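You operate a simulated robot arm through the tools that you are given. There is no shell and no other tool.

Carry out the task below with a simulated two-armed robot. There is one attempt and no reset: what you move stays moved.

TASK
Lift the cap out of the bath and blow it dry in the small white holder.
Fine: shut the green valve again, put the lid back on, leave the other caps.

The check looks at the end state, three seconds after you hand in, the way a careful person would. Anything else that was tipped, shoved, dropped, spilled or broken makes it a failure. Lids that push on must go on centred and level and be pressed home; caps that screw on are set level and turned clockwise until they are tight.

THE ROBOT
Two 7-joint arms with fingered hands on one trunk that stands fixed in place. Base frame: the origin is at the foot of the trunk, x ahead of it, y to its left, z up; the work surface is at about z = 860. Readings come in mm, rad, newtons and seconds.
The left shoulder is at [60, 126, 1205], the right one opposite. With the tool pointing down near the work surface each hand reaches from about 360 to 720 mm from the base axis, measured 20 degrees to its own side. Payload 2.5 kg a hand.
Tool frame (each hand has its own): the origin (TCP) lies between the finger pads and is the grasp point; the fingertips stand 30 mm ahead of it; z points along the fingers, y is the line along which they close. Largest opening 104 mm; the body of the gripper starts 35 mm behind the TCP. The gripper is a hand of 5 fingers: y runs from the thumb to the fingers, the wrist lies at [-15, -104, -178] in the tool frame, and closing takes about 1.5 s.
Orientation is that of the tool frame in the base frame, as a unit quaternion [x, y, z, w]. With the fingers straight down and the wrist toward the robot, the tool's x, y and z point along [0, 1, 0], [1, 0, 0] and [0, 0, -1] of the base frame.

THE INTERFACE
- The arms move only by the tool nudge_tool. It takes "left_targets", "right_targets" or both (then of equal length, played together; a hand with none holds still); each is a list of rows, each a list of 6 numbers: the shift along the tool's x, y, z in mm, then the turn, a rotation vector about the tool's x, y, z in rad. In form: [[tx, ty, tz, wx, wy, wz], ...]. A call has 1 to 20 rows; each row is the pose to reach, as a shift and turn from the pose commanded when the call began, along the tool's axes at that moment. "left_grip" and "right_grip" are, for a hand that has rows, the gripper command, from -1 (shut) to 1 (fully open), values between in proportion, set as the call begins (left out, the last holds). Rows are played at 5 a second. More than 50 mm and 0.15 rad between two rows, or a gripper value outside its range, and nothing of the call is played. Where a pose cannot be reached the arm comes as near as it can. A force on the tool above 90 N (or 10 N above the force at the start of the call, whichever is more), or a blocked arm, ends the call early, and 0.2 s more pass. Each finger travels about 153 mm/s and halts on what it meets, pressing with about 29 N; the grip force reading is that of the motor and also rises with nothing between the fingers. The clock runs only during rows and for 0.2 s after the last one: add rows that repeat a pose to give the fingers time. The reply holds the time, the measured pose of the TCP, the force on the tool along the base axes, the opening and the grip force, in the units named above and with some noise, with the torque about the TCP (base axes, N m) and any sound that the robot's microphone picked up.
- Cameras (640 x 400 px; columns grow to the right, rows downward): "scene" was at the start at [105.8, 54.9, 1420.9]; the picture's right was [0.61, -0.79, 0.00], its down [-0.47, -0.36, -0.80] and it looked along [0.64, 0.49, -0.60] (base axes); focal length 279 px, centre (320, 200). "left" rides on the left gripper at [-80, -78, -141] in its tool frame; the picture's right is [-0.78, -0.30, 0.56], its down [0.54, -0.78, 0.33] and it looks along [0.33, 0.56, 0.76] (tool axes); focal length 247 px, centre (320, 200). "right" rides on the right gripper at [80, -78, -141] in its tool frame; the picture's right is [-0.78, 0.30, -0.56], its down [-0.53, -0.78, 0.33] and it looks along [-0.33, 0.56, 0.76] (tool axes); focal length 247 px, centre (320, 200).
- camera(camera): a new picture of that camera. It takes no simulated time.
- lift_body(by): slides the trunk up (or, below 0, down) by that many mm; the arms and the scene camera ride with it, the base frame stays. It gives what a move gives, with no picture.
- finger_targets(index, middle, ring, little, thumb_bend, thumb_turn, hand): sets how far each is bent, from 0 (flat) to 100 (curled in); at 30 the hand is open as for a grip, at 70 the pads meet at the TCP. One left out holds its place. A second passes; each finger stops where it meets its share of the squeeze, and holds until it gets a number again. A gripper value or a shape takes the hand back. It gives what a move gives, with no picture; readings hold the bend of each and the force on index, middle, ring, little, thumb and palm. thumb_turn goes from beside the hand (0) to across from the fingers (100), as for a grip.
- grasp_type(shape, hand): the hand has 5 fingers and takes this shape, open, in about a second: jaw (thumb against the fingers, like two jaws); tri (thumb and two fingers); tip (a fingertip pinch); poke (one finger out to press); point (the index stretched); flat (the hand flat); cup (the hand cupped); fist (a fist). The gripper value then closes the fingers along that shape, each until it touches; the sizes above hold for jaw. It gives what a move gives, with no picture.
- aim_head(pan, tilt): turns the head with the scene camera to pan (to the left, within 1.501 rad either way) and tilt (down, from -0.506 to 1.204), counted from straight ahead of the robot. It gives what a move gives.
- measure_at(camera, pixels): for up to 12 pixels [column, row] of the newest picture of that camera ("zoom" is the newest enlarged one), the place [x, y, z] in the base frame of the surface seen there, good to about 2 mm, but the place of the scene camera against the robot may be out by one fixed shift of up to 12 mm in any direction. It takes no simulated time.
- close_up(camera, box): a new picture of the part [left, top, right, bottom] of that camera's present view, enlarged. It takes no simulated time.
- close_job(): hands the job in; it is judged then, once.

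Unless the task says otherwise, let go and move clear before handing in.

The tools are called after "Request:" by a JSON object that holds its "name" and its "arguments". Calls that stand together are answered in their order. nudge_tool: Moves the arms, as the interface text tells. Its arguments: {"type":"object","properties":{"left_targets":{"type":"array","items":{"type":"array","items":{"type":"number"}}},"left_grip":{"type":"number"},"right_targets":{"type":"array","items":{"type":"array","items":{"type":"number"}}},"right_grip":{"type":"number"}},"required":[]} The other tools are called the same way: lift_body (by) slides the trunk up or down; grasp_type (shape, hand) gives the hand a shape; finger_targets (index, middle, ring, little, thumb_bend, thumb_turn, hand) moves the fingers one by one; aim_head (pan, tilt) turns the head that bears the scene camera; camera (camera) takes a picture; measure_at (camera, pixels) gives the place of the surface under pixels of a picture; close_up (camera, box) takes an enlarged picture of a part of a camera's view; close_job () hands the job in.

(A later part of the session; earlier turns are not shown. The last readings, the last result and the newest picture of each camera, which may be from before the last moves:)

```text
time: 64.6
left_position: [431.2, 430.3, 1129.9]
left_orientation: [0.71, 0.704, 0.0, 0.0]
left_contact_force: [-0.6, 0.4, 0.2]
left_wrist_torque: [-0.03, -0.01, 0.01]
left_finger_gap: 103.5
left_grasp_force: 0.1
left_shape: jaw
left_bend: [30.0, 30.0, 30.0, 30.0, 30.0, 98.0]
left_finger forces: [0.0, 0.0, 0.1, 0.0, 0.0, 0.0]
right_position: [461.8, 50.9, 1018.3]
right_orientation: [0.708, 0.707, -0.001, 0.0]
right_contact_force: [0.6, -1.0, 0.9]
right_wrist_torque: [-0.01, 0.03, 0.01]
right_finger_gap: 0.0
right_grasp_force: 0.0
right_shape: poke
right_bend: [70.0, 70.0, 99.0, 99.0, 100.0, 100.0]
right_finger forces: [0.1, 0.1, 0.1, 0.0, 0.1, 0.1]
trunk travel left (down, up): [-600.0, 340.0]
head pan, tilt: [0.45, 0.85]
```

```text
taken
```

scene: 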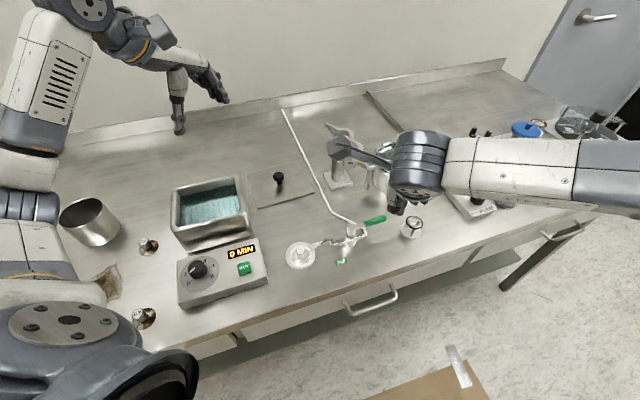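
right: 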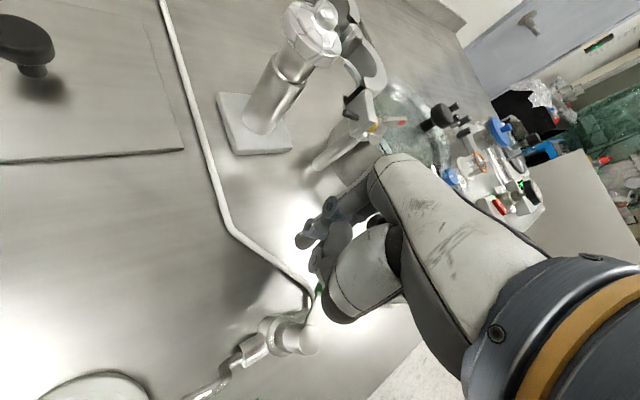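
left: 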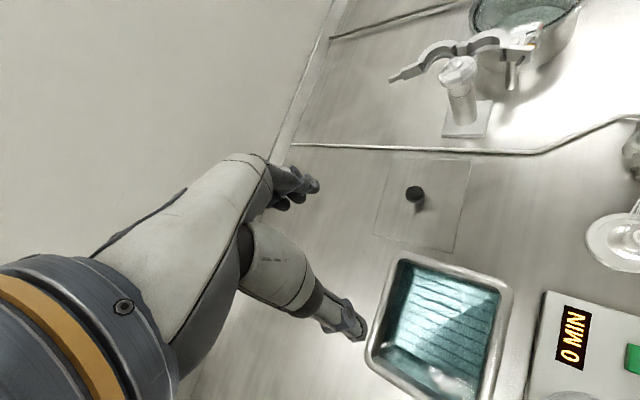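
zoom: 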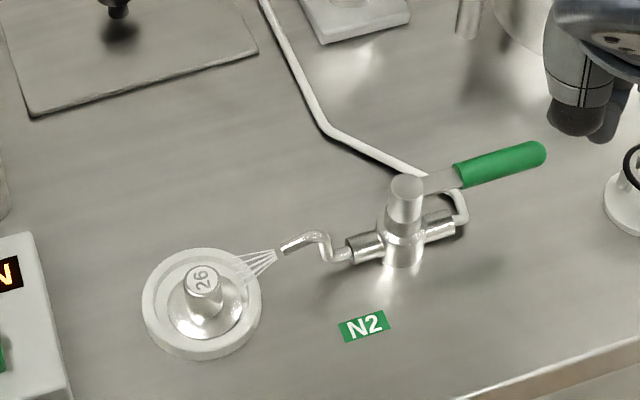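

Gas is flowing with the lever open. Meanwhile I'll return the lid, starting by measuring its knob at left (414,193) and its corners.

Request:
{"name": "close_up", "arguments": {"camera": "left", "box": [360, 140, 520, 270]}}

Request:
{"name": "measure_at", "arguments": {"camera": "left", "pixels": [[414, 193], [407, 193], [421, 192], [414, 187], [414, 199], [388, 161], [468, 163], [453, 250], [376, 235], [397, 257], [507, 295], [372, 355]]}}

```text
3.08 times, centred on (440, 205) of left
```

zoom: 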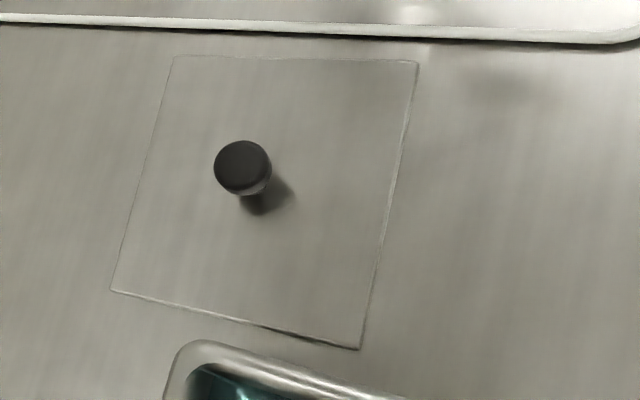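

```text
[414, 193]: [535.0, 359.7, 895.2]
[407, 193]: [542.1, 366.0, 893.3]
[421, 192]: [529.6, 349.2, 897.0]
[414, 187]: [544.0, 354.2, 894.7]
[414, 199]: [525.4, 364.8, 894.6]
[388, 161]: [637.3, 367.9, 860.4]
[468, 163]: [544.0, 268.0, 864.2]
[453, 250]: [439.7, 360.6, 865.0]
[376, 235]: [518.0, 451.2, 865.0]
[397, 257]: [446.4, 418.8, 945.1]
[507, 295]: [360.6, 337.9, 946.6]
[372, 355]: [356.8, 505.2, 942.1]
```

The lid is turned a few degrees relative to the bath. I'll measure its corners in the zoom to get the angle exactly.

Request:
{"name": "close_up", "arguments": {"camera": "left", "box": [360, 140, 520, 270]}}

Request:
{"name": "measure_at", "arguments": {"camera": "zoom", "pixels": [[356, 345], [412, 66], [116, 288], [176, 61], [242, 163], [228, 165], [256, 160], [242, 148], [243, 180], [300, 300], [250, 62], [390, 200]]}}

Request:
{"name": "measure_at", "arguments": {"camera": "left", "pixels": [[401, 255], [511, 288], [491, 395], [369, 359], [385, 300], [455, 268]]}}

```text
3.08 times, centred on (440, 205) of left
```

zoom: 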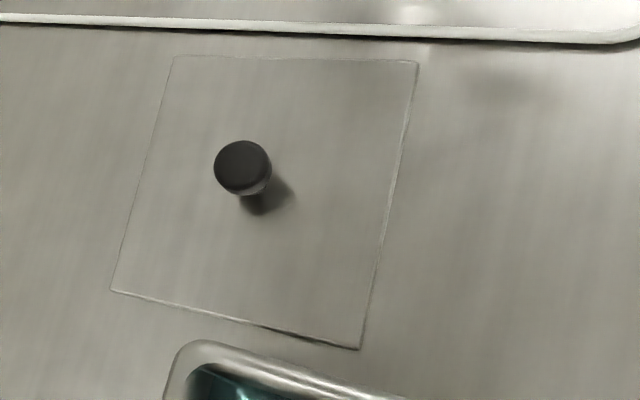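

```text
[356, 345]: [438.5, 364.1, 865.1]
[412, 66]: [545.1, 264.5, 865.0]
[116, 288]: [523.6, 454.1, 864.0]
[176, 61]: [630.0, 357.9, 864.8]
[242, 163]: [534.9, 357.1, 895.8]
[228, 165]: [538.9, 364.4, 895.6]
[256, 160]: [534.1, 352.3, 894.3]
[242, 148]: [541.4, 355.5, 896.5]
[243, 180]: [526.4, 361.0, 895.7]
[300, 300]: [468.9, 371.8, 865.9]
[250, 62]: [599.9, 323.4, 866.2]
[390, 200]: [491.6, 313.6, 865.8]
```

```text
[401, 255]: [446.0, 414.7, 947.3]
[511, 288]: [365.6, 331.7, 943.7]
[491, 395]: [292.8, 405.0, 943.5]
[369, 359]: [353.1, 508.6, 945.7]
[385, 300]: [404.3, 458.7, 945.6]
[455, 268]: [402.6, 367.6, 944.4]
```

The lid lies at −42.7° against the bath's −45.3°, with the knob at about (535,358), top z 895.5. I'll take the tri shape, pre-close to about 46 mm, and come over the knob.

Request:
{"name": "grasp_type", "arguments": {"shape": "tri", "hand": "left"}}

Request:
{"name": "nudge_tool", "arguments": {"left_targets": [[-24, 34, 0, 0, 0, 0], [-48, 69, 0, 0, 0, 0], [-72.7, 103.4, 0, 0, 0, 0], [-72.7, 103.4, 45, 0, 0, 0], [-72.7, 103.4, 90, 0, 0, 0], [-72.7, 103.4, 135, 0, 0, 0], [-72.7, 103.4, 175, 0, 0, 0], [-72.7, 103.4, 175, 0, 0, 0]], "left_grip": -0.1}}

Request:
{"name": "camera", "arguments": {"camera": "left"}}

Request:
{"name": "close_up", "arguments": {"camera": "left", "box": [250, 160, 450, 330]}}

Request:
{"name": "close_up", "arguments": {"camera": "scene", "box": [210, 110, 370, 230]}}

```text
time: 65.5
left_position: [431.6, 430.7, 1129.7]
left_orientation: [0.71, 0.704, -0.001, 0.001]
left_contact_force: [0.1, 0.2, 0.0]
left_wrist_torque: [0.02, 0.0, -0.03]
left_finger_gap: 103.7
left_grasp_force: 0.2
left_shape: tri
left_bend: [30.0, 30.0, 99.0, 99.0, 30.0, 98.0]
left_finger forces: [0.1, 0.0, 0.1, 0.0, 0.0, 0.0]
right_position: [461.9, 50.9, 1019.0]
right_orientation: [0.707, 0.707, 0.0, 0.0]
right_contact_force: [0.3, -0.6, 0.7]
right_wrist_torque: [-0.02, -0.02, 0.01]
right_finger_gap: 0.1
right_grasp_force: 0.1
right_shape: poke
right_bend: [70.0, 70.0, 99.0, 99.0, 100.0, 100.0]
right_finger forces: [0.1, 0.0, 0.0, 0.0, 0.0, 0.0]
trunk travel left (down, up): [-600.0, 340.0]
head pan, tilt: [0.45, 0.85]
```

```text
time: 67.3
left_position: [534.9, 358.9, 952.8]
left_orientation: [0.709, 0.705, -0.001, 0.0]
left_contact_force: [-0.2, -0.7, -0.6]
left_wrist_torque: [-0.03, -0.01, -0.03]
left_finger_gap: 47.0
left_grasp_force: 0.0
left_shape: tri
left_bend: [74.0, 47.0, 99.0, 99.0, 71.0, 100.0]
left_finger forces: [0.0, 0.0, 0.1, 0.1, 0.0, 0.1]
right_position: [463.8, 50.3, 1018.3]
right_orientation: [0.707, 0.707, 0.0, 0.0]
right_contact_force: [0.3, 0.1, -0.1]
right_wrist_torque: [-0.01, -0.03, 0.01]
right_finger_gap: 0.1
right_grasp_force: 0.1
right_shape: poke
right_bend: [70.0, 70.0, 99.0, 99.0, 100.0, 100.0]
right_finger forces: [0.1, 0.0, 0.1, 0.0, 0.0, 0.1]
trunk travel left (down, up): [-600.0, 340.0]
head pan, tilt: [0.45, 0.85]
```

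```text
taken
```

left: 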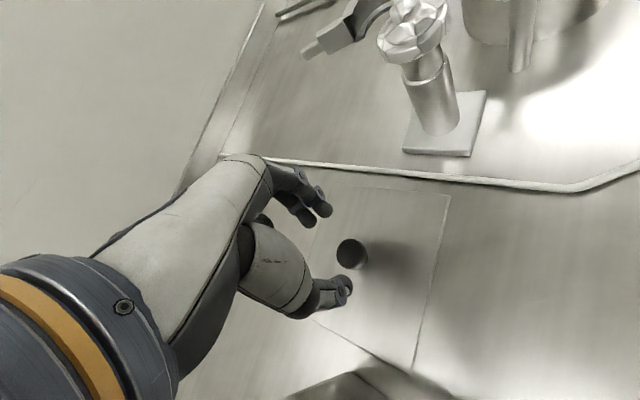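

```text
2.35 times, centred on (350, 245) of left
```

zoom: 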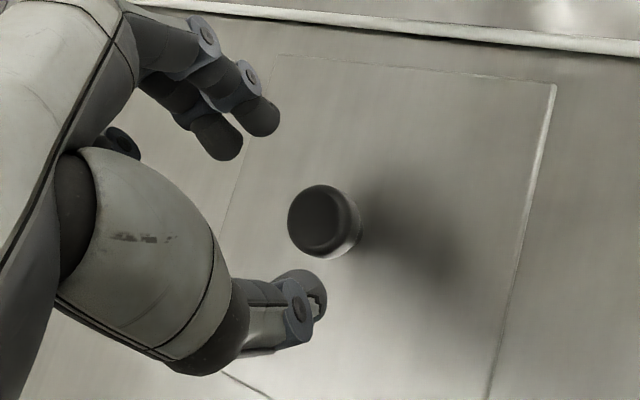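

```text
3.33 times, centred on (290, 170) of scene
```

zoom: 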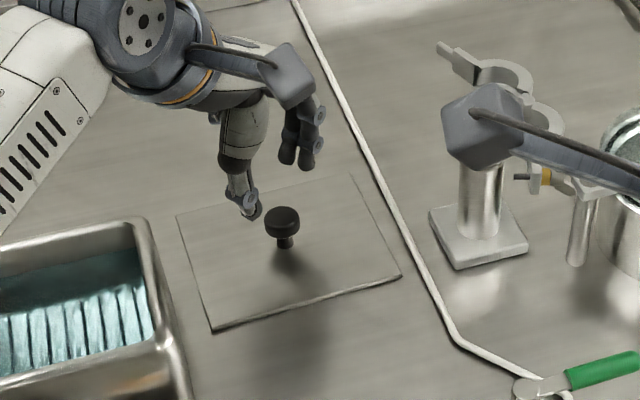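

The knob sits between the thumb and fingers. I'll lower the hand around it to TCP z≈889 and close.

Request:
{"name": "nudge_tool", "arguments": {"left_targets": [[0, 0, 30, 0, 0, 0], [0, 0, 52, 0, 0, 0], [0, 0, 64, 0, 0, 0], [0, 0, 64, 0, 0, 0]]}}

Request:
{"name": "camera", "arguments": {"camera": "left"}}

Request:
{"name": "close_up", "arguments": {"camera": "left", "box": [250, 160, 450, 330]}}

Request:
{"name": "close_up", "arguments": {"camera": "scene", "box": [240, 140, 320, 200]}}

```text
time: 68.3
left_position: [535.7, 358.8, 896.0]
left_orientation: [0.709, 0.705, 0.004, 0.005]
left_contact_force: [-0.3, -0.2, 22.7]
left_wrist_torque: [-0.09, 0.88, 0.01]
left_finger_gap: 48.3
left_grasp_force: 0.0
left_shape: tri
left_bend: [74.0, 47.0, 99.0, 99.0, 72.0, 100.0]
left_finger forces: [0.0, 0.2, 0.1, 0.1, 23.2, 0.0]
right_position: [461.0, 50.1, 1020.7]
right_orientation: [0.707, 0.707, 0.001, 0.0]
right_contact_force: [-0.2, -0.2, 0.6]
right_wrist_torque: [0.0, -0.02, -0.05]
right_finger_gap: 0.0
right_grasp_force: 0.1
right_shape: poke
right_bend: [70.0, 70.0, 99.0, 99.0, 100.0, 100.0]
right_finger forces: [0.1, 0.1, 0.0, 0.1, 0.1, 0.1]
trunk travel left (down, up): [-600.0, 340.0]
head pan, tilt: [0.45, 0.85]
```

```text
taken
```

left: 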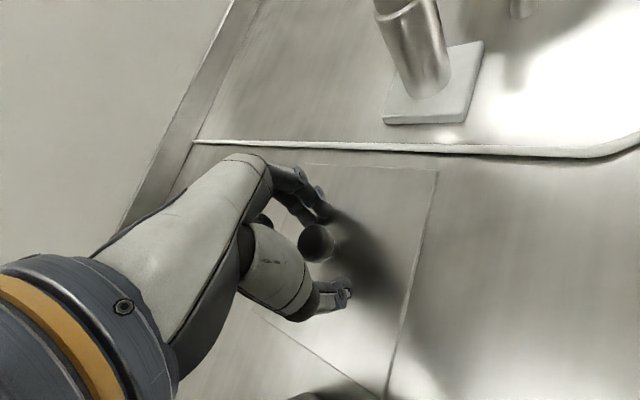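

```text
2.35 times, centred on (350, 245) of left
```

zoom: 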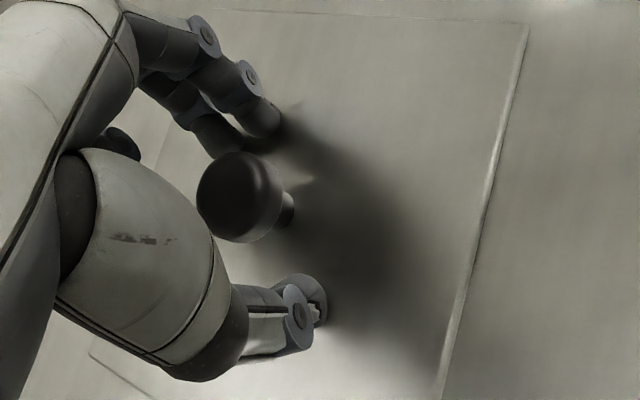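

```text
6.67 times, centred on (280, 170) of scene
```

zoom: 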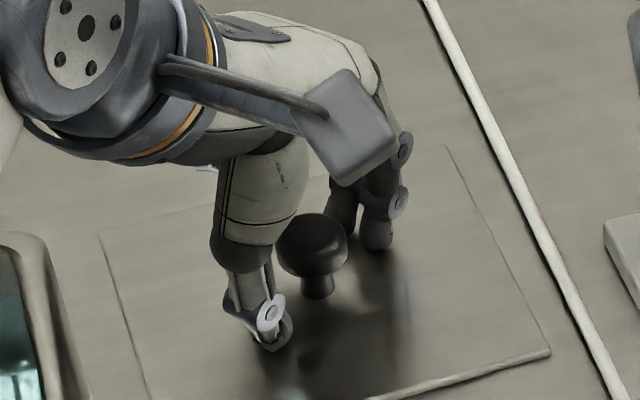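

The thumb tip already presses the lid with 23 N at TCP z 896. I'll ease up 9 mm and then close on the knob.

Request:
{"name": "nudge_tool", "arguments": {"left_targets": [[0, 0, -6, 0, 0, 0], [0, 0, -10, 0, 0, 0], [0, 0, -10, 0, 0, 0]]}}

Request:
{"name": "nudge_tool", "arguments": {"left_targets": [[0, 0, 0, 0, 0, 0], [0, 0, 0, 0, 0, 0], [0, 0, 0, 0, 0, 0], [0, 0, 0, 0, 0, 0], [0, 0, 0, 0, 0, 0], [0, 0, 0, 0, 0, 0]], "left_grip": -1}}

Request:
{"name": "camera", "arguments": {"camera": "left"}}

Request:
{"name": "close_up", "arguments": {"camera": "left", "box": [250, 160, 450, 330]}}

Request:
{"name": "close_up", "arguments": {"camera": "scene", "box": [240, 140, 320, 200]}}

```text
time: 69.1
left_position: [535.0, 358.2, 900.1]
left_orientation: [0.71, 0.704, -0.001, -0.002]
left_contact_force: [-0.4, 0.0, -0.1]
left_wrist_torque: [-0.01, 0.01, 0.01]
left_finger_gap: 46.9
left_grasp_force: 0.0
left_shape: tri
left_bend: [74.0, 47.0, 99.0, 99.0, 71.0, 100.0]
left_finger forces: [0.0, 0.0, 0.0, 0.0, 0.0, 0.0]
right_position: [462.1, 50.4, 1018.7]
right_orientation: [0.707, 0.707, 0.001, 0.0]
right_contact_force: [-0.1, 0.1, 0.3]
right_wrist_torque: [0.03, 0.01, -0.02]
right_finger_gap: 0.1
right_grasp_force: 0.0
right_shape: poke
right_bend: [70.0, 70.0, 99.0, 99.0, 100.0, 100.0]
right_finger forces: [0.0, 0.1, 0.0, 0.0, 0.0, 0.1]
trunk travel left (down, up): [-600.0, 340.0]
head pan, tilt: [0.45, 0.85]
```

```text
time: 70.5
left_position: [535.8, 359.5, 899.6]
left_orientation: [0.709, 0.705, -0.001, 0.0]
left_contact_force: [-1.0, 0.3, 0.4]
left_wrist_torque: [0.09, -0.19, 0.03]
left_finger_gap: 17.9
left_grasp_force: 28.9
left_shape: tri
left_bend: [74.0, 72.0, 100.0, 100.0, 79.0, 100.0]
left_finger forces: [16.0, 12.2, 0.0, 0.1, 19.1, 0.0]
right_position: [462.6, 50.8, 1017.9]
right_orientation: [0.707, 0.707, 0.0, 0.001]
right_contact_force: [-0.5, -0.6, -0.2]
right_wrist_torque: [-0.02, -0.03, -0.04]
right_finger_gap: 0.4
right_grasp_force: 0.1
right_shape: poke
right_bend: [70.0, 70.0, 99.0, 99.0, 100.0, 100.0]
right_finger forces: [0.0, 0.0, 0.0, 0.0, 0.1, 0.1]
trunk travel left (down, up): [-600.0, 340.0]
head pan, tilt: [0.45, 0.85]
```

```text
taken
```

left: 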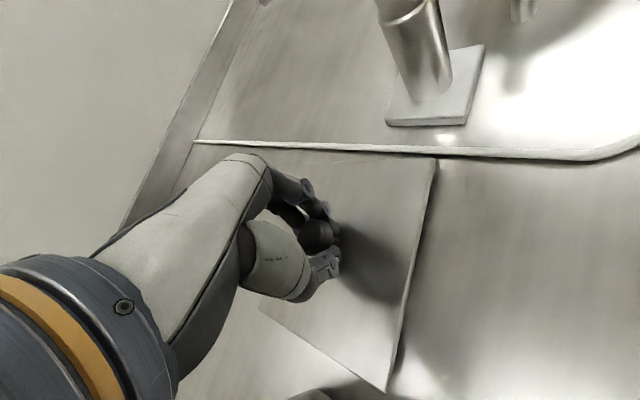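

```text
2.35 times, centred on (350, 245) of left
```

zoom: 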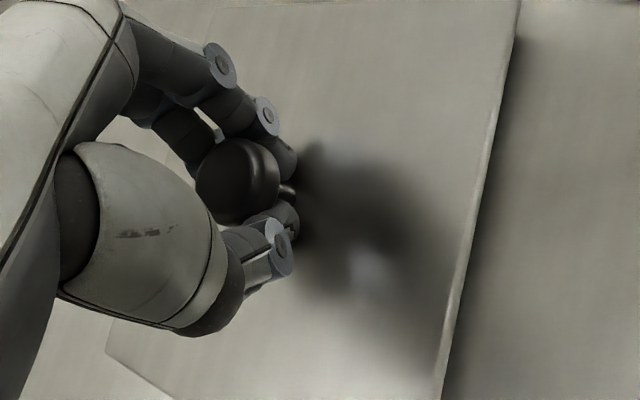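

```text
6.67 times, centred on (280, 170) of scene
```

zoom: 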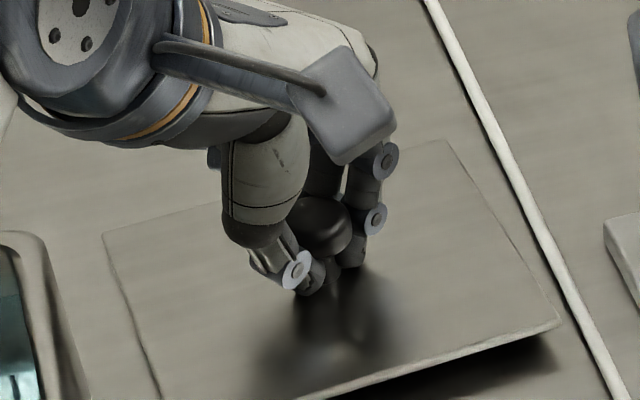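

The grip is secure under the knob's head (16, 12 and 19 N). I'll lift and measure the lid's tilt in the hand.

Request:
{"name": "nudge_tool", "arguments": {"left_targets": [[0, 0, -15, 0, 0, 0], [0, 0, -40, 0, 0, 0], [0, 0, -75, 0, 0, 0], [0, 0, -110, 0, 0, 0], [0, 0, -140, 0, 0, 0], [0, 0, -140, 0, 0, 0]]}}

Request:
{"name": "camera", "arguments": {"camera": "left"}}

Request:
{"name": "close_up", "arguments": {"camera": "scene", "box": [200, 100, 360, 200]}}

Request:
{"name": "measure_at", "arguments": {"camera": "zoom", "pixels": [[190, 215], [420, 170], [300, 190], [230, 170], [250, 205], [380, 140], [340, 180], [400, 165]]}}

Request:
{"name": "measure_at", "arguments": {"camera": "left", "pixels": [[430, 165], [410, 260], [385, 380], [360, 340], [380, 200], [330, 170], [300, 330], [400, 180]]}}

```text
time: 71.9
left_position: [535.7, 358.0, 1040.9]
left_orientation: [0.71, 0.704, -0.001, 0.001]
left_contact_force: [-0.3, 0.1, -1.8]
left_wrist_torque: [0.02, 0.0, -0.01]
left_finger_gap: 17.7
left_grasp_force: 29.3
left_shape: tri
left_bend: [74.0, 72.0, 100.0, 100.0, 80.0, 100.0]
left_finger forces: [17.3, 11.7, 0.0, 0.0, 21.9, 0.0]
right_position: [463.4, 51.5, 1017.0]
right_orientation: [0.708, 0.707, 0.001, 0.0]
right_contact_force: [-0.6, 0.4, 1.0]
right_wrist_torque: [0.04, -0.03, -0.01]
right_finger_gap: 0.0
right_grasp_force: 0.1
right_shape: poke
right_bend: [70.0, 70.0, 99.0, 99.0, 100.0, 100.0]
right_finger forces: [0.0, 0.0, 0.0, 0.0, 0.0, 0.0]
trunk travel left (down, up): [-600.0, 340.0]
head pan, tilt: [0.45, 0.85]
```

```text
taken
```

left: 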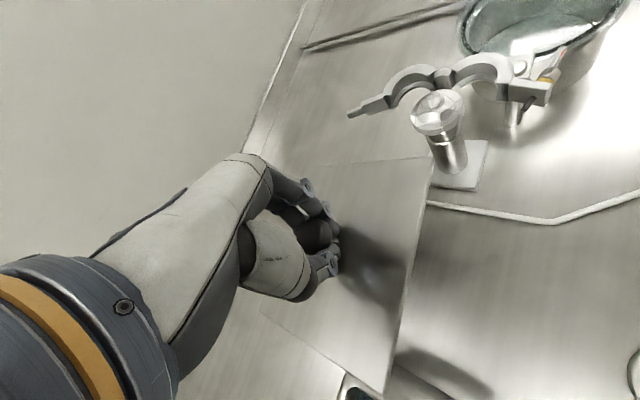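

```text
4.00 times, centred on (280, 150) of scene
```

zoom: 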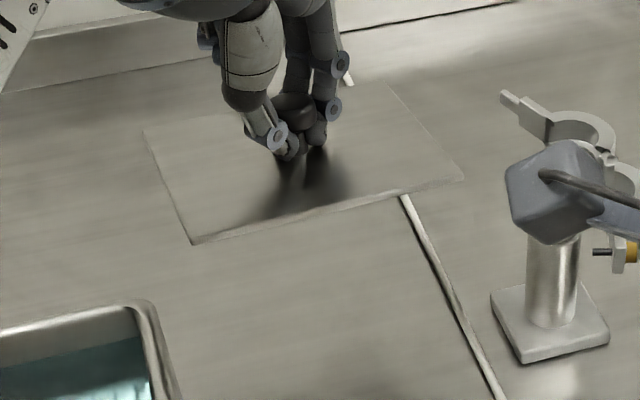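

```text
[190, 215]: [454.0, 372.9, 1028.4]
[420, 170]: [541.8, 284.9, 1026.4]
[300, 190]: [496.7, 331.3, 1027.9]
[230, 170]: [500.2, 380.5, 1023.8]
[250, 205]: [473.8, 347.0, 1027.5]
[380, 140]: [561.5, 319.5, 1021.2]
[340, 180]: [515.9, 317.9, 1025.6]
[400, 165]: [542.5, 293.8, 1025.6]
```

```text
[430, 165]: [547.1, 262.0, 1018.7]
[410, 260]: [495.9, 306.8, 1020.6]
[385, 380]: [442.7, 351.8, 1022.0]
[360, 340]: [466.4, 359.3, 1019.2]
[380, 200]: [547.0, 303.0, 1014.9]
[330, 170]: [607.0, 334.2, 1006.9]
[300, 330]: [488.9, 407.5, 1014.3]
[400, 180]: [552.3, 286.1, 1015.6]
```

The lid leans about (+0.10,+0.08) rad. I'll level it by turning the hand and carry it back over the bath, adding the small yaw correction.

Request:
{"name": "nudge_tool", "arguments": {"left_targets": [[0, 0, 0, -0.05, 0.04, 0.02], [0, 0, 0, -0.1, 0.08, 0.045], [10, -29, 0, -0.1, 0.08, 0.045], [22, -62, 0, -0.1, 0.08, 0.045], [35, -100, 0, -0.1, 0.08, 0.045], [48, -136, 0, -0.1, 0.08, 0.045], [58, -163, 0, -0.1, 0.08, 0.045], [62.3, -176.2, 0, -0.1, 0.08, 0.045], [62.3, -176.2, 0, -0.1, 0.08, 0.045]]}}

Request:
{"name": "camera", "arguments": {"camera": "left"}}

Request:
{"name": "camera", "arguments": {"camera": "scene"}}

Request:
{"name": "close_up", "arguments": {"camera": "scene", "box": [130, 120, 290, 240]}}

Request:
{"name": "close_up", "arguments": {"camera": "left", "box": [240, 130, 500, 400]}}

```text
time: 73.9
left_position: [360.2, 420.4, 1041.7]
left_orientation: [0.723, 0.688, 0.063, 0.008]
left_contact_force: [0.3, 0.4, -1.1]
left_wrist_torque: [-0.03, 0.02, 0.01]
left_finger_gap: 17.5
left_grasp_force: 28.9
left_shape: tri
left_bend: [74.0, 72.0, 100.0, 100.0, 80.0, 100.0]
left_finger forces: [18.0, 11.9, 0.0, 0.2, 22.3, 0.1]
right_position: [462.3, 50.6, 1016.9]
right_orientation: [0.707, 0.708, -0.001, 0.0]
right_contact_force: [-0.8, 0.2, -0.2]
right_wrist_torque: [0.03, -0.04, -0.04]
right_finger_gap: 0.1
right_grasp_force: 0.1
right_shape: poke
right_bend: [70.0, 70.0, 99.0, 99.0, 100.0, 100.0]
right_finger forces: [0.0, 0.1, 0.1, 0.1, 0.0, 0.0]
trunk travel left (down, up): [-600.0, 340.0]
head pan, tilt: [0.45, 0.85]
```

```text
taken
```

left: 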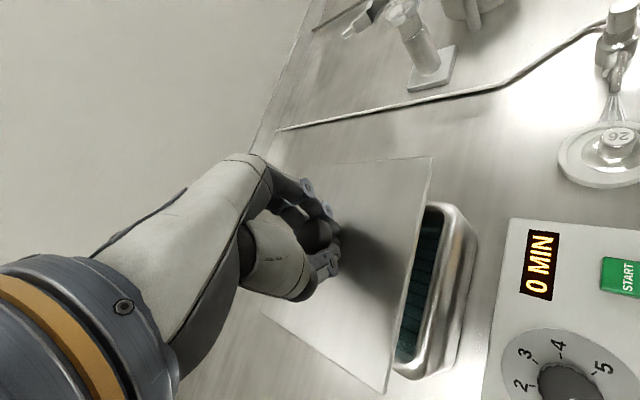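

```text
taken
```

scene: 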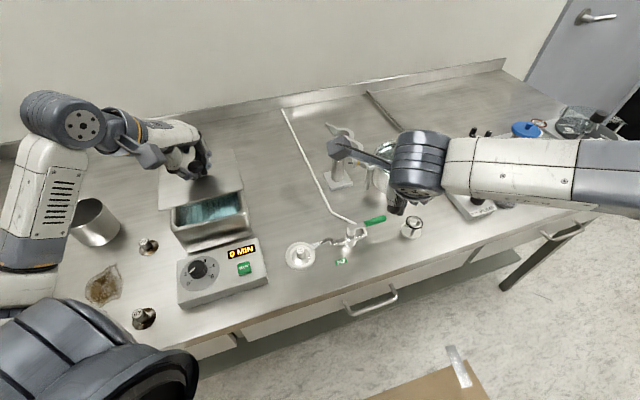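

```text
3.33 times, centred on (210, 180) of scene
```

zoom: 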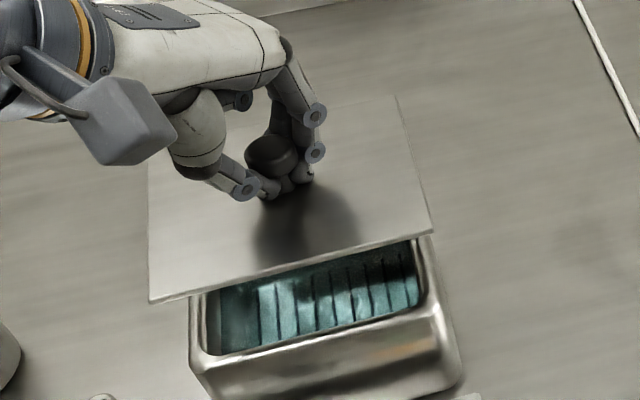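

```text
1.48 times, centred on (370, 265) of left
```

zoom: 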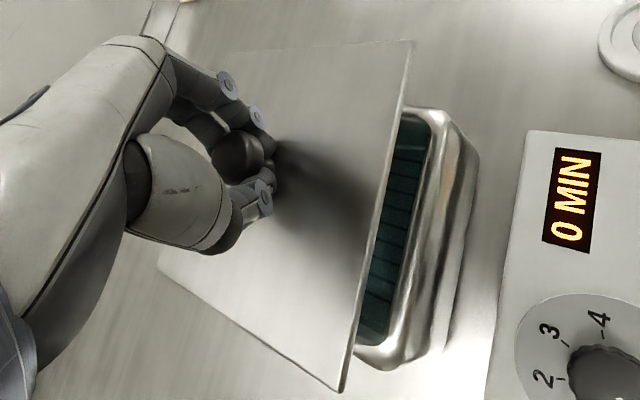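

The lid hangs over the bath. I'll measure its corners for level, yaw and position.

Request:
{"name": "measure_at", "arguments": {"camera": "left", "pixels": [[430, 159], [384, 388], [265, 315], [408, 270], [340, 168], [370, 165], [320, 350], [380, 220], [360, 300], [400, 200], [300, 320], [350, 370]]}}

Request:
{"name": "close_up", "arguments": {"camera": "scene", "box": [130, 120, 290, 240]}}

Request:
{"name": "measure_at", "arguments": {"camera": "zoom", "pixels": [[153, 297], [428, 233], [395, 101], [151, 200], [290, 262], [350, 160], [190, 250], [380, 220], [220, 210]]}}

```text
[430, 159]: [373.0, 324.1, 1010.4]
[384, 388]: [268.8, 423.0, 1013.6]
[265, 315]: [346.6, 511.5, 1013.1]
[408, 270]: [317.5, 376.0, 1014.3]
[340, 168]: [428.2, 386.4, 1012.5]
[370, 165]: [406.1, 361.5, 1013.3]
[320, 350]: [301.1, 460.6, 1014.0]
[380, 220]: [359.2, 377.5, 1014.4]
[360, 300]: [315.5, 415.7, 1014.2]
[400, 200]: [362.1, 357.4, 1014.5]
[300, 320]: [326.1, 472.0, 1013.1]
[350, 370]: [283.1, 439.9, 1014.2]
```

```text
3.33 times, centred on (210, 180) of scene
```

zoom: 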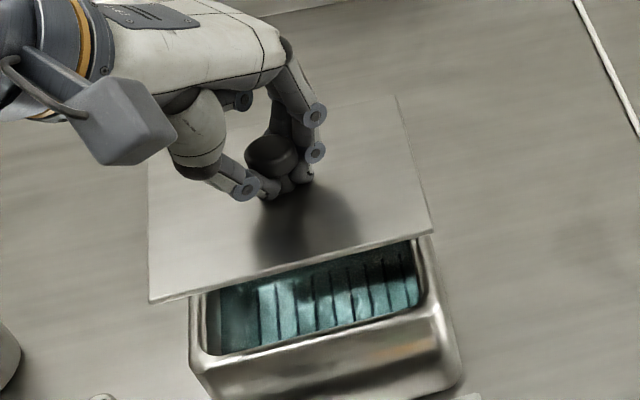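

```text
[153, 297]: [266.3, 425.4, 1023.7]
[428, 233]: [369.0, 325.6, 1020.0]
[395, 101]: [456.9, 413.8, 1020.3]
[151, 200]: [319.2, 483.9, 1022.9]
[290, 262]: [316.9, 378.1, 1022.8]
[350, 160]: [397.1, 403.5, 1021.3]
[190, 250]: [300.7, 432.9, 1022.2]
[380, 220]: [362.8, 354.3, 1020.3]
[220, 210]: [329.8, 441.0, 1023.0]
```

The lid is level (z 1013–1014), but its centre (363.7,417.8) needs (−4.5,+4.2) and about 0.025 rad of yaw. I'll correct and lower to about 13 mm above the rim.

Request:
{"name": "nudge_tool", "arguments": {"left_targets": [[4, -4.7, -0.1, -0.002, -0.0025, 0.025], [2.4, -6.7, 19.7, -0.002, -0.0025, 0.025], [0.8, -8.6, 39.6, -0.002, -0.0025, 0.025], [0, -9.6, 49.5, -0.002, -0.0025, 0.025], [0, -9.6, 49.5, -0.002, -0.0025, 0.025]]}}

Request:
{"name": "camera", "arguments": {"camera": "left"}}

Request:
{"name": "camera", "arguments": {"camera": "scene"}}

Request:
{"name": "measure_at", "arguments": {"camera": "left", "pixels": [[430, 159], [384, 388], [265, 315], [408, 270], [340, 168], [320, 350], [430, 200], [440, 220]]}}

Request:
{"name": "close_up", "arguments": {"camera": "scene", "box": [130, 150, 290, 270]}}

```text
time: 75.1
left_position: [355.5, 425.1, 990.9]
left_orientation: [0.732, 0.679, 0.063, 0.009]
left_contact_force: [0.0, 0.4, -2.3]
left_wrist_torque: [-0.01, 0.0, -0.04]
left_finger_gap: 17.4
left_grasp_force: 28.9
left_shape: tri
left_bend: [74.0, 72.0, 100.0, 100.0, 80.0, 100.0]
left_finger forces: [18.1, 11.9, 0.0, 0.0, 22.7, 0.1]
right_position: [462.8, 50.1, 1018.7]
right_orientation: [0.707, 0.707, 0.0, 0.001]
right_contact_force: [-0.4, -0.5, 0.0]
right_wrist_torque: [-0.01, -0.03, -0.01]
right_finger_gap: 0.1
right_grasp_force: 0.0
right_shape: poke
right_bend: [70.0, 70.0, 99.0, 99.0, 100.0, 100.0]
right_finger forces: [0.0, 0.1, 0.0, 0.1, 0.1, 0.1]
trunk travel left (down, up): [-600.0, 340.0]
head pan, tilt: [0.45, 0.85]
```

```text
taken
```

left: 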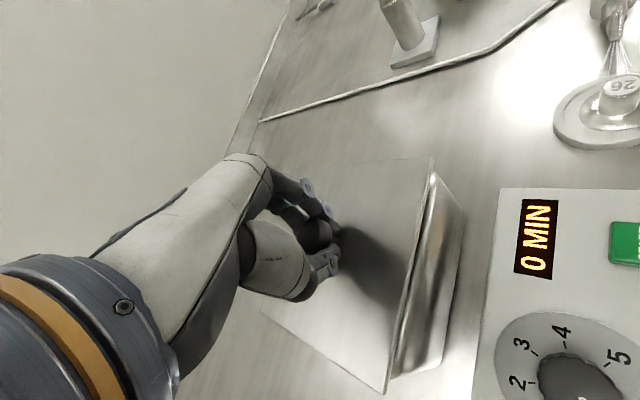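

```text
taken
```

scene: 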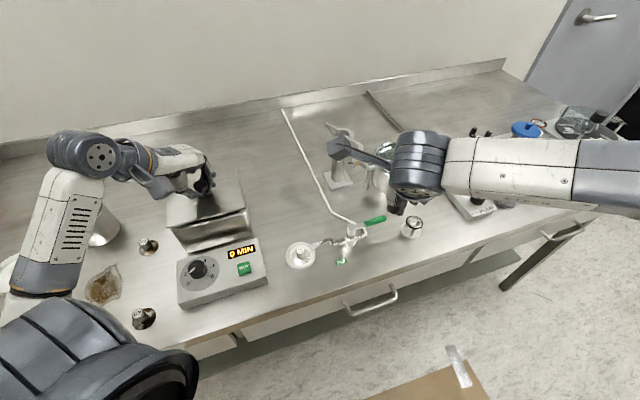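

```text
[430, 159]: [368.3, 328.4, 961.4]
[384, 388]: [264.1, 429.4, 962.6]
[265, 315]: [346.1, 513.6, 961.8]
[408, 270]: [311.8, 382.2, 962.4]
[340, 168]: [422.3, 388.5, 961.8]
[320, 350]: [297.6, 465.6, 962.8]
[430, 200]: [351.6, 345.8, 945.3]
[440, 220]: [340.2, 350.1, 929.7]
```

```text
3.33 times, centred on (210, 210) of scene
```

zoom: 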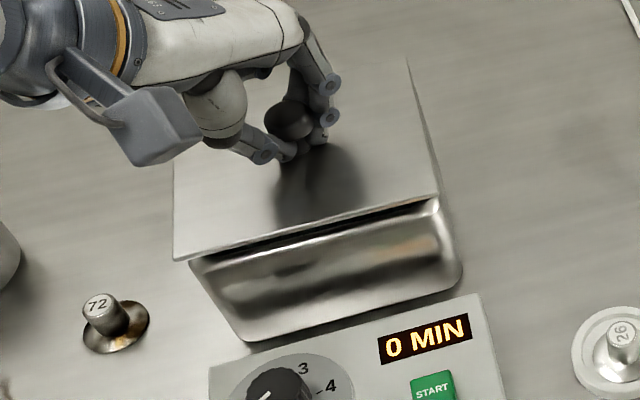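

The lid is level at z 962 and within about 2 mm of its old place, needing only 0.02 rad of yaw. I'll make that correction and lower until it rests on the rim.

Request:
{"name": "nudge_tool", "arguments": {"left_targets": [[-1.3, -1.1, -0.2, -0.0016, -0.002, 0.02], [-2, -2, 8.7, -0.0016, -0.002, 0.02], [-2.3, -2.4, 12.2, -0.0016, -0.002, 0.02], [-2.4, -2.5, 13.7, -0.0016, -0.002, 0.02], [-2.4, -2.5, 13.7, -0.0016, -0.002, 0.02]]}}

Request:
{"name": "camera", "arguments": {"camera": "left"}}

Request:
{"name": "measure_at", "arguments": {"camera": "left", "pixels": [[430, 159], [384, 388], [265, 315], [408, 270], [340, 168], [320, 350], [430, 200], [440, 220]]}}

Request:
{"name": "close_up", "arguments": {"camera": "scene", "box": [130, 150, 290, 270]}}

```text
time: 76.3
left_position: [354.3, 424.5, 979.1]
left_orientation: [0.739, 0.671, 0.064, 0.01]
left_contact_force: [-1.6, 3.8, 7.6]
left_wrist_torque: [-0.04, -0.15, 0.02]
left_finger_gap: 17.8
left_grasp_force: 29.1
left_shape: tri
left_bend: [74.0, 72.0, 100.0, 100.0, 80.0, 100.0]
left_finger forces: [22.7, 14.1, 0.0, 0.1, 27.0, 0.1]
right_position: [461.9, 50.4, 1018.6]
right_orientation: [0.707, 0.707, 0.0, 0.0]
right_contact_force: [0.2, 0.7, 0.6]
right_wrist_torque: [-0.01, 0.01, -0.02]
right_finger_gap: 0.0
right_grasp_force: 0.1
right_shape: poke
right_bend: [70.0, 70.0, 99.0, 99.0, 100.0, 100.0]
right_finger forces: [0.0, 0.0, 0.0, 0.1, 0.0, 0.0]
trunk travel left (down, up): [-600.0, 340.0]
head pan, tilt: [0.45, 0.85]
```

```text
taken
```

left: 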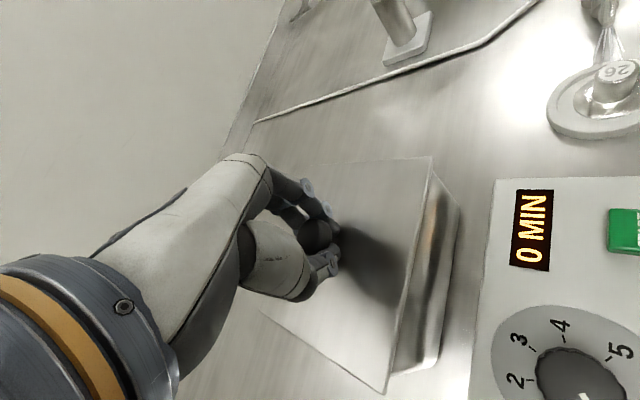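

```text
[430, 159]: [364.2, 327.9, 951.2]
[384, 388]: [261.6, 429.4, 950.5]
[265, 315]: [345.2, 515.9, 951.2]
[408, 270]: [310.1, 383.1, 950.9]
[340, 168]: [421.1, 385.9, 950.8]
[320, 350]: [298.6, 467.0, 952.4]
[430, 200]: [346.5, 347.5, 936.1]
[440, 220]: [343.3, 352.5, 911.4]
```

```text
3.33 times, centred on (210, 210) of scene
```

zoom: 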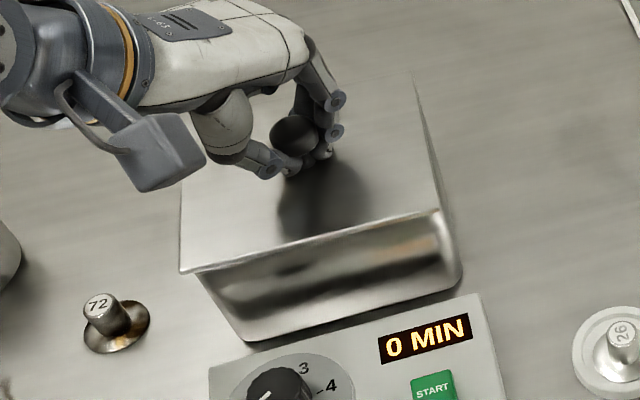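

The lid lies flat at z 951 as at the start, within about 2 mm of its old corners. I'll open the fingers, then rise straight up.

Request:
{"name": "nudge_tool", "arguments": {"left_targets": [[0, 0, 0, 0, 0, 0], [0.1, 0.1, -1, 0, 0, 0], [0.2, 0.2, -2, 0, 0, 0], [0.2, 0.3, -3, 0, 0, 0], [0.2, 0.3, -3, 0, 0, 0], [0.2, 0.3, -3, 0, 0, 0]], "left_grip": 0.2}}

Request:
{"name": "close_up", "arguments": {"camera": "left", "box": [240, 140, 480, 400]}}

Request:
{"name": "close_up", "arguments": {"camera": "scene", "box": [130, 150, 290, 270]}}

```text
time: 77.7
left_position: [353.3, 424.4, 981.3]
left_orientation: [0.739, 0.671, 0.065, 0.009]
left_contact_force: [4.3, -0.8, 19.5]
left_wrist_torque: [0.0, 0.25, -0.01]
left_finger_gap: 54.0
left_grasp_force: 0.0
left_shape: tri
left_bend: [74.0, 41.0, 99.0, 99.0, 75.0, 100.0]
left_finger forces: [0.0, 0.0, 0.0, 0.0, 18.3, 0.0]
right_position: [462.1, 49.8, 1018.5]
right_orientation: [0.707, 0.707, 0.001, 0.0]
right_contact_force: [0.3, 0.2, 0.6]
right_wrist_torque: [0.04, 0.01, 0.01]
right_finger_gap: 0.0
right_grasp_force: 0.1
right_shape: poke
right_bend: [70.0, 70.0, 99.0, 99.0, 100.0, 100.0]
right_finger forces: [0.0, 0.0, 0.0, 0.1, 0.0, 0.1]
trunk travel left (down, up): [-600.0, 340.0]
head pan, tilt: [0.45, 0.85]
```

```text
1.54 times, centred on (360, 270) of left
```

zoom: 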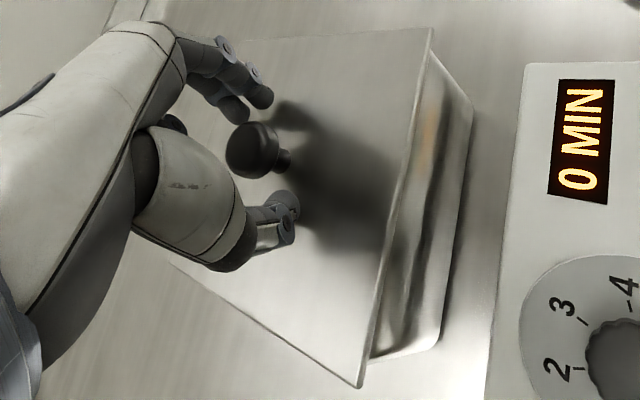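

```text
3.33 times, centred on (210, 210) of scene
```

zoom: 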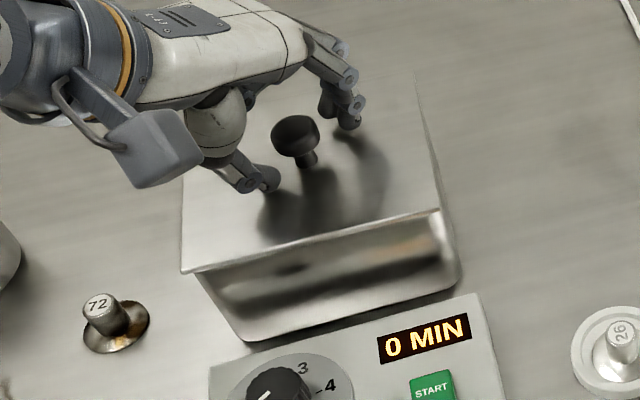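

Fingers are open and the thumb tip is pressing the lid down with 18 N, so I'll rise straight up and check the lid.

Request:
{"name": "nudge_tool", "arguments": {"left_targets": [[0.8, 1, -10, 0, 0, 0], [3.2, 3.9, -40, 0, 0, 0], [6.4, 7.8, -80, 0, 0, 0], [9.6, 11.8, -119, 0, 0, 0], [9.6, 11.8, -119, 0, 0, 0]]}}

Request:
{"name": "camera", "arguments": {"camera": "left"}}

Request:
{"name": "close_up", "arguments": {"camera": "left", "box": [300, 150, 500, 390]}}

Request:
{"name": "camera", "arguments": {"camera": "scene"}}

Request:
{"name": "close_up", "arguments": {"camera": "scene", "box": [130, 150, 290, 270]}}

Request:
{"name": "close_up", "arguments": {"camera": "scene", "box": [270, 180, 430, 280]}}

```text
time: 78.9
left_position: [354.0, 423.0, 1100.6]
left_orientation: [0.739, 0.671, 0.062, 0.009]
left_contact_force: [0.4, -0.7, -1.0]
left_wrist_torque: [0.01, -0.03, 0.01]
left_finger_gap: 62.1
left_grasp_force: 0.0
left_shape: tri
left_bend: [74.0, 41.0, 99.0, 99.0, 65.0, 100.0]
left_finger forces: [0.1, 0.0, 0.1, 0.0, 0.0, 0.0]
right_position: [462.7, 50.6, 1017.7]
right_orientation: [0.708, 0.707, 0.001, 0.0]
right_contact_force: [-0.2, 1.1, -0.2]
right_wrist_torque: [0.0, -0.01, -0.01]
right_finger_gap: 0.0
right_grasp_force: 0.1
right_shape: poke
right_bend: [70.0, 70.0, 99.0, 99.0, 100.0, 100.0]
right_finger forces: [0.0, 0.0, 0.1, 0.1, 0.1, 0.0]
trunk travel left (down, up): [-600.0, 340.0]
head pan, tilt: [0.45, 0.85]
```

```text
taken
```

left: 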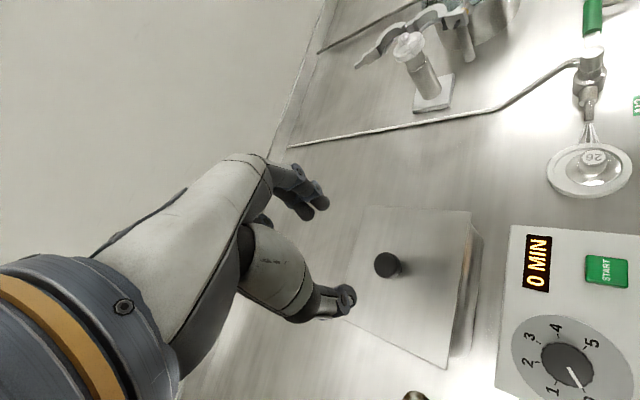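

```text
1.67 times, centred on (400, 270) of left
```

zoom: 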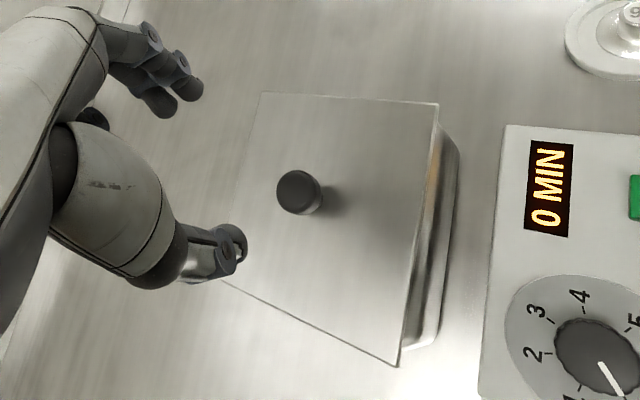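

```text
taken
```

scene: 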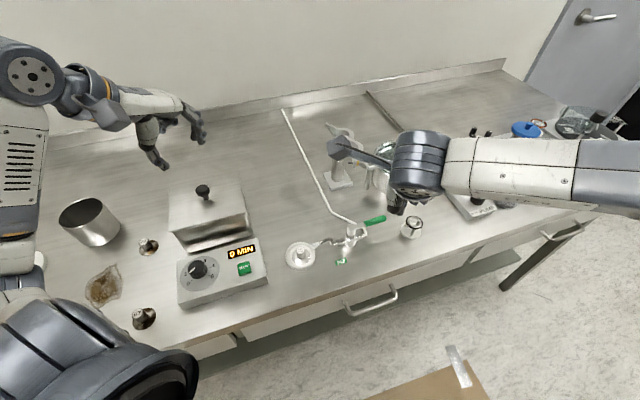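

```text
3.33 times, centred on (210, 210) of scene
```

zoom: 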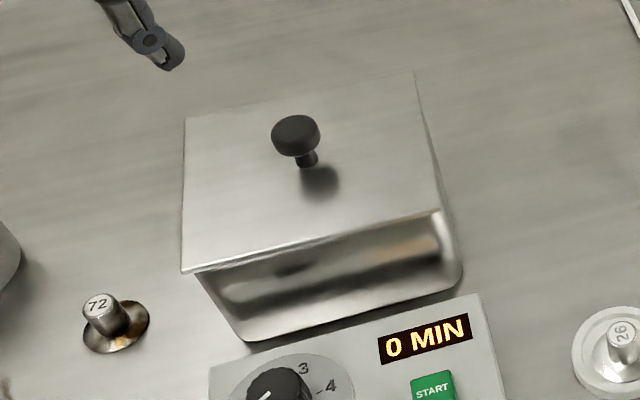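

```text
4.00 times, centred on (350, 230) of scene
```

zoom: 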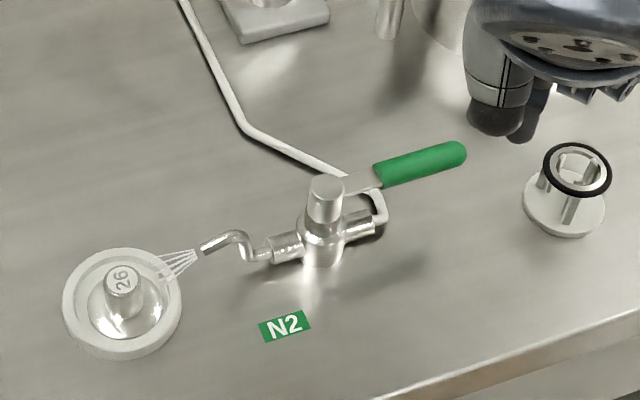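

The lid's corners match the starting picture to within half a pixel. I'll check whether the cap looks dry now.

Request:
{"name": "close_up", "arguments": {"camera": "left", "box": [540, 100, 640, 210]}}

Request:
{"name": "close_up", "arguments": {"camera": "scene", "box": [275, 225, 339, 275]}}

Request:
{"name": "measure_at", "arguments": {"camera": "scene", "pixels": [[384, 217], [375, 221], [366, 224], [351, 227], [347, 230]]}}

```text
3.64 times, centred on (590, 155) of left
```

zoom: 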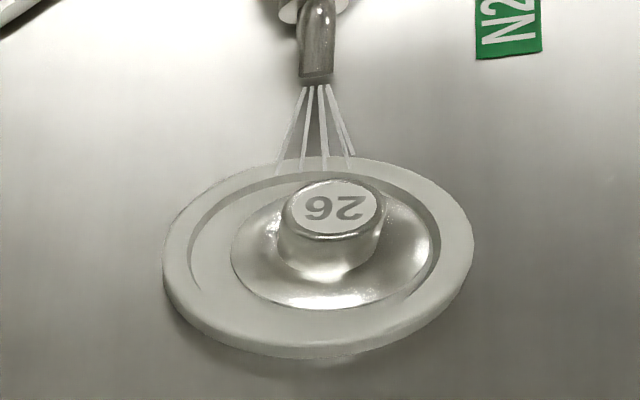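

```text
8.00 times, centred on (307, 250) of scene
```

zoom: 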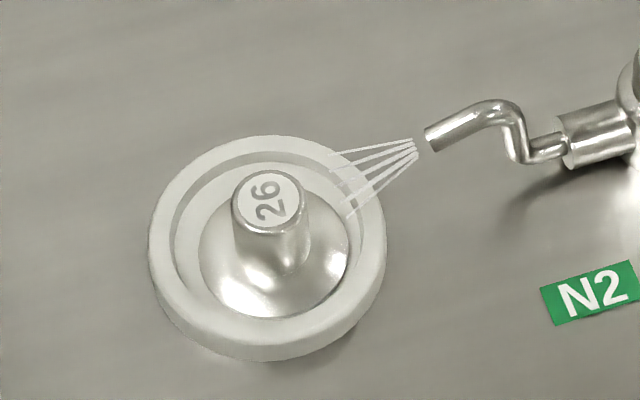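

```text
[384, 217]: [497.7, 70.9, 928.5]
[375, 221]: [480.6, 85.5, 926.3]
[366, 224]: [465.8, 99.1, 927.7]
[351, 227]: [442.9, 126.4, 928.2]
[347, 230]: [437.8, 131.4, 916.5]
```

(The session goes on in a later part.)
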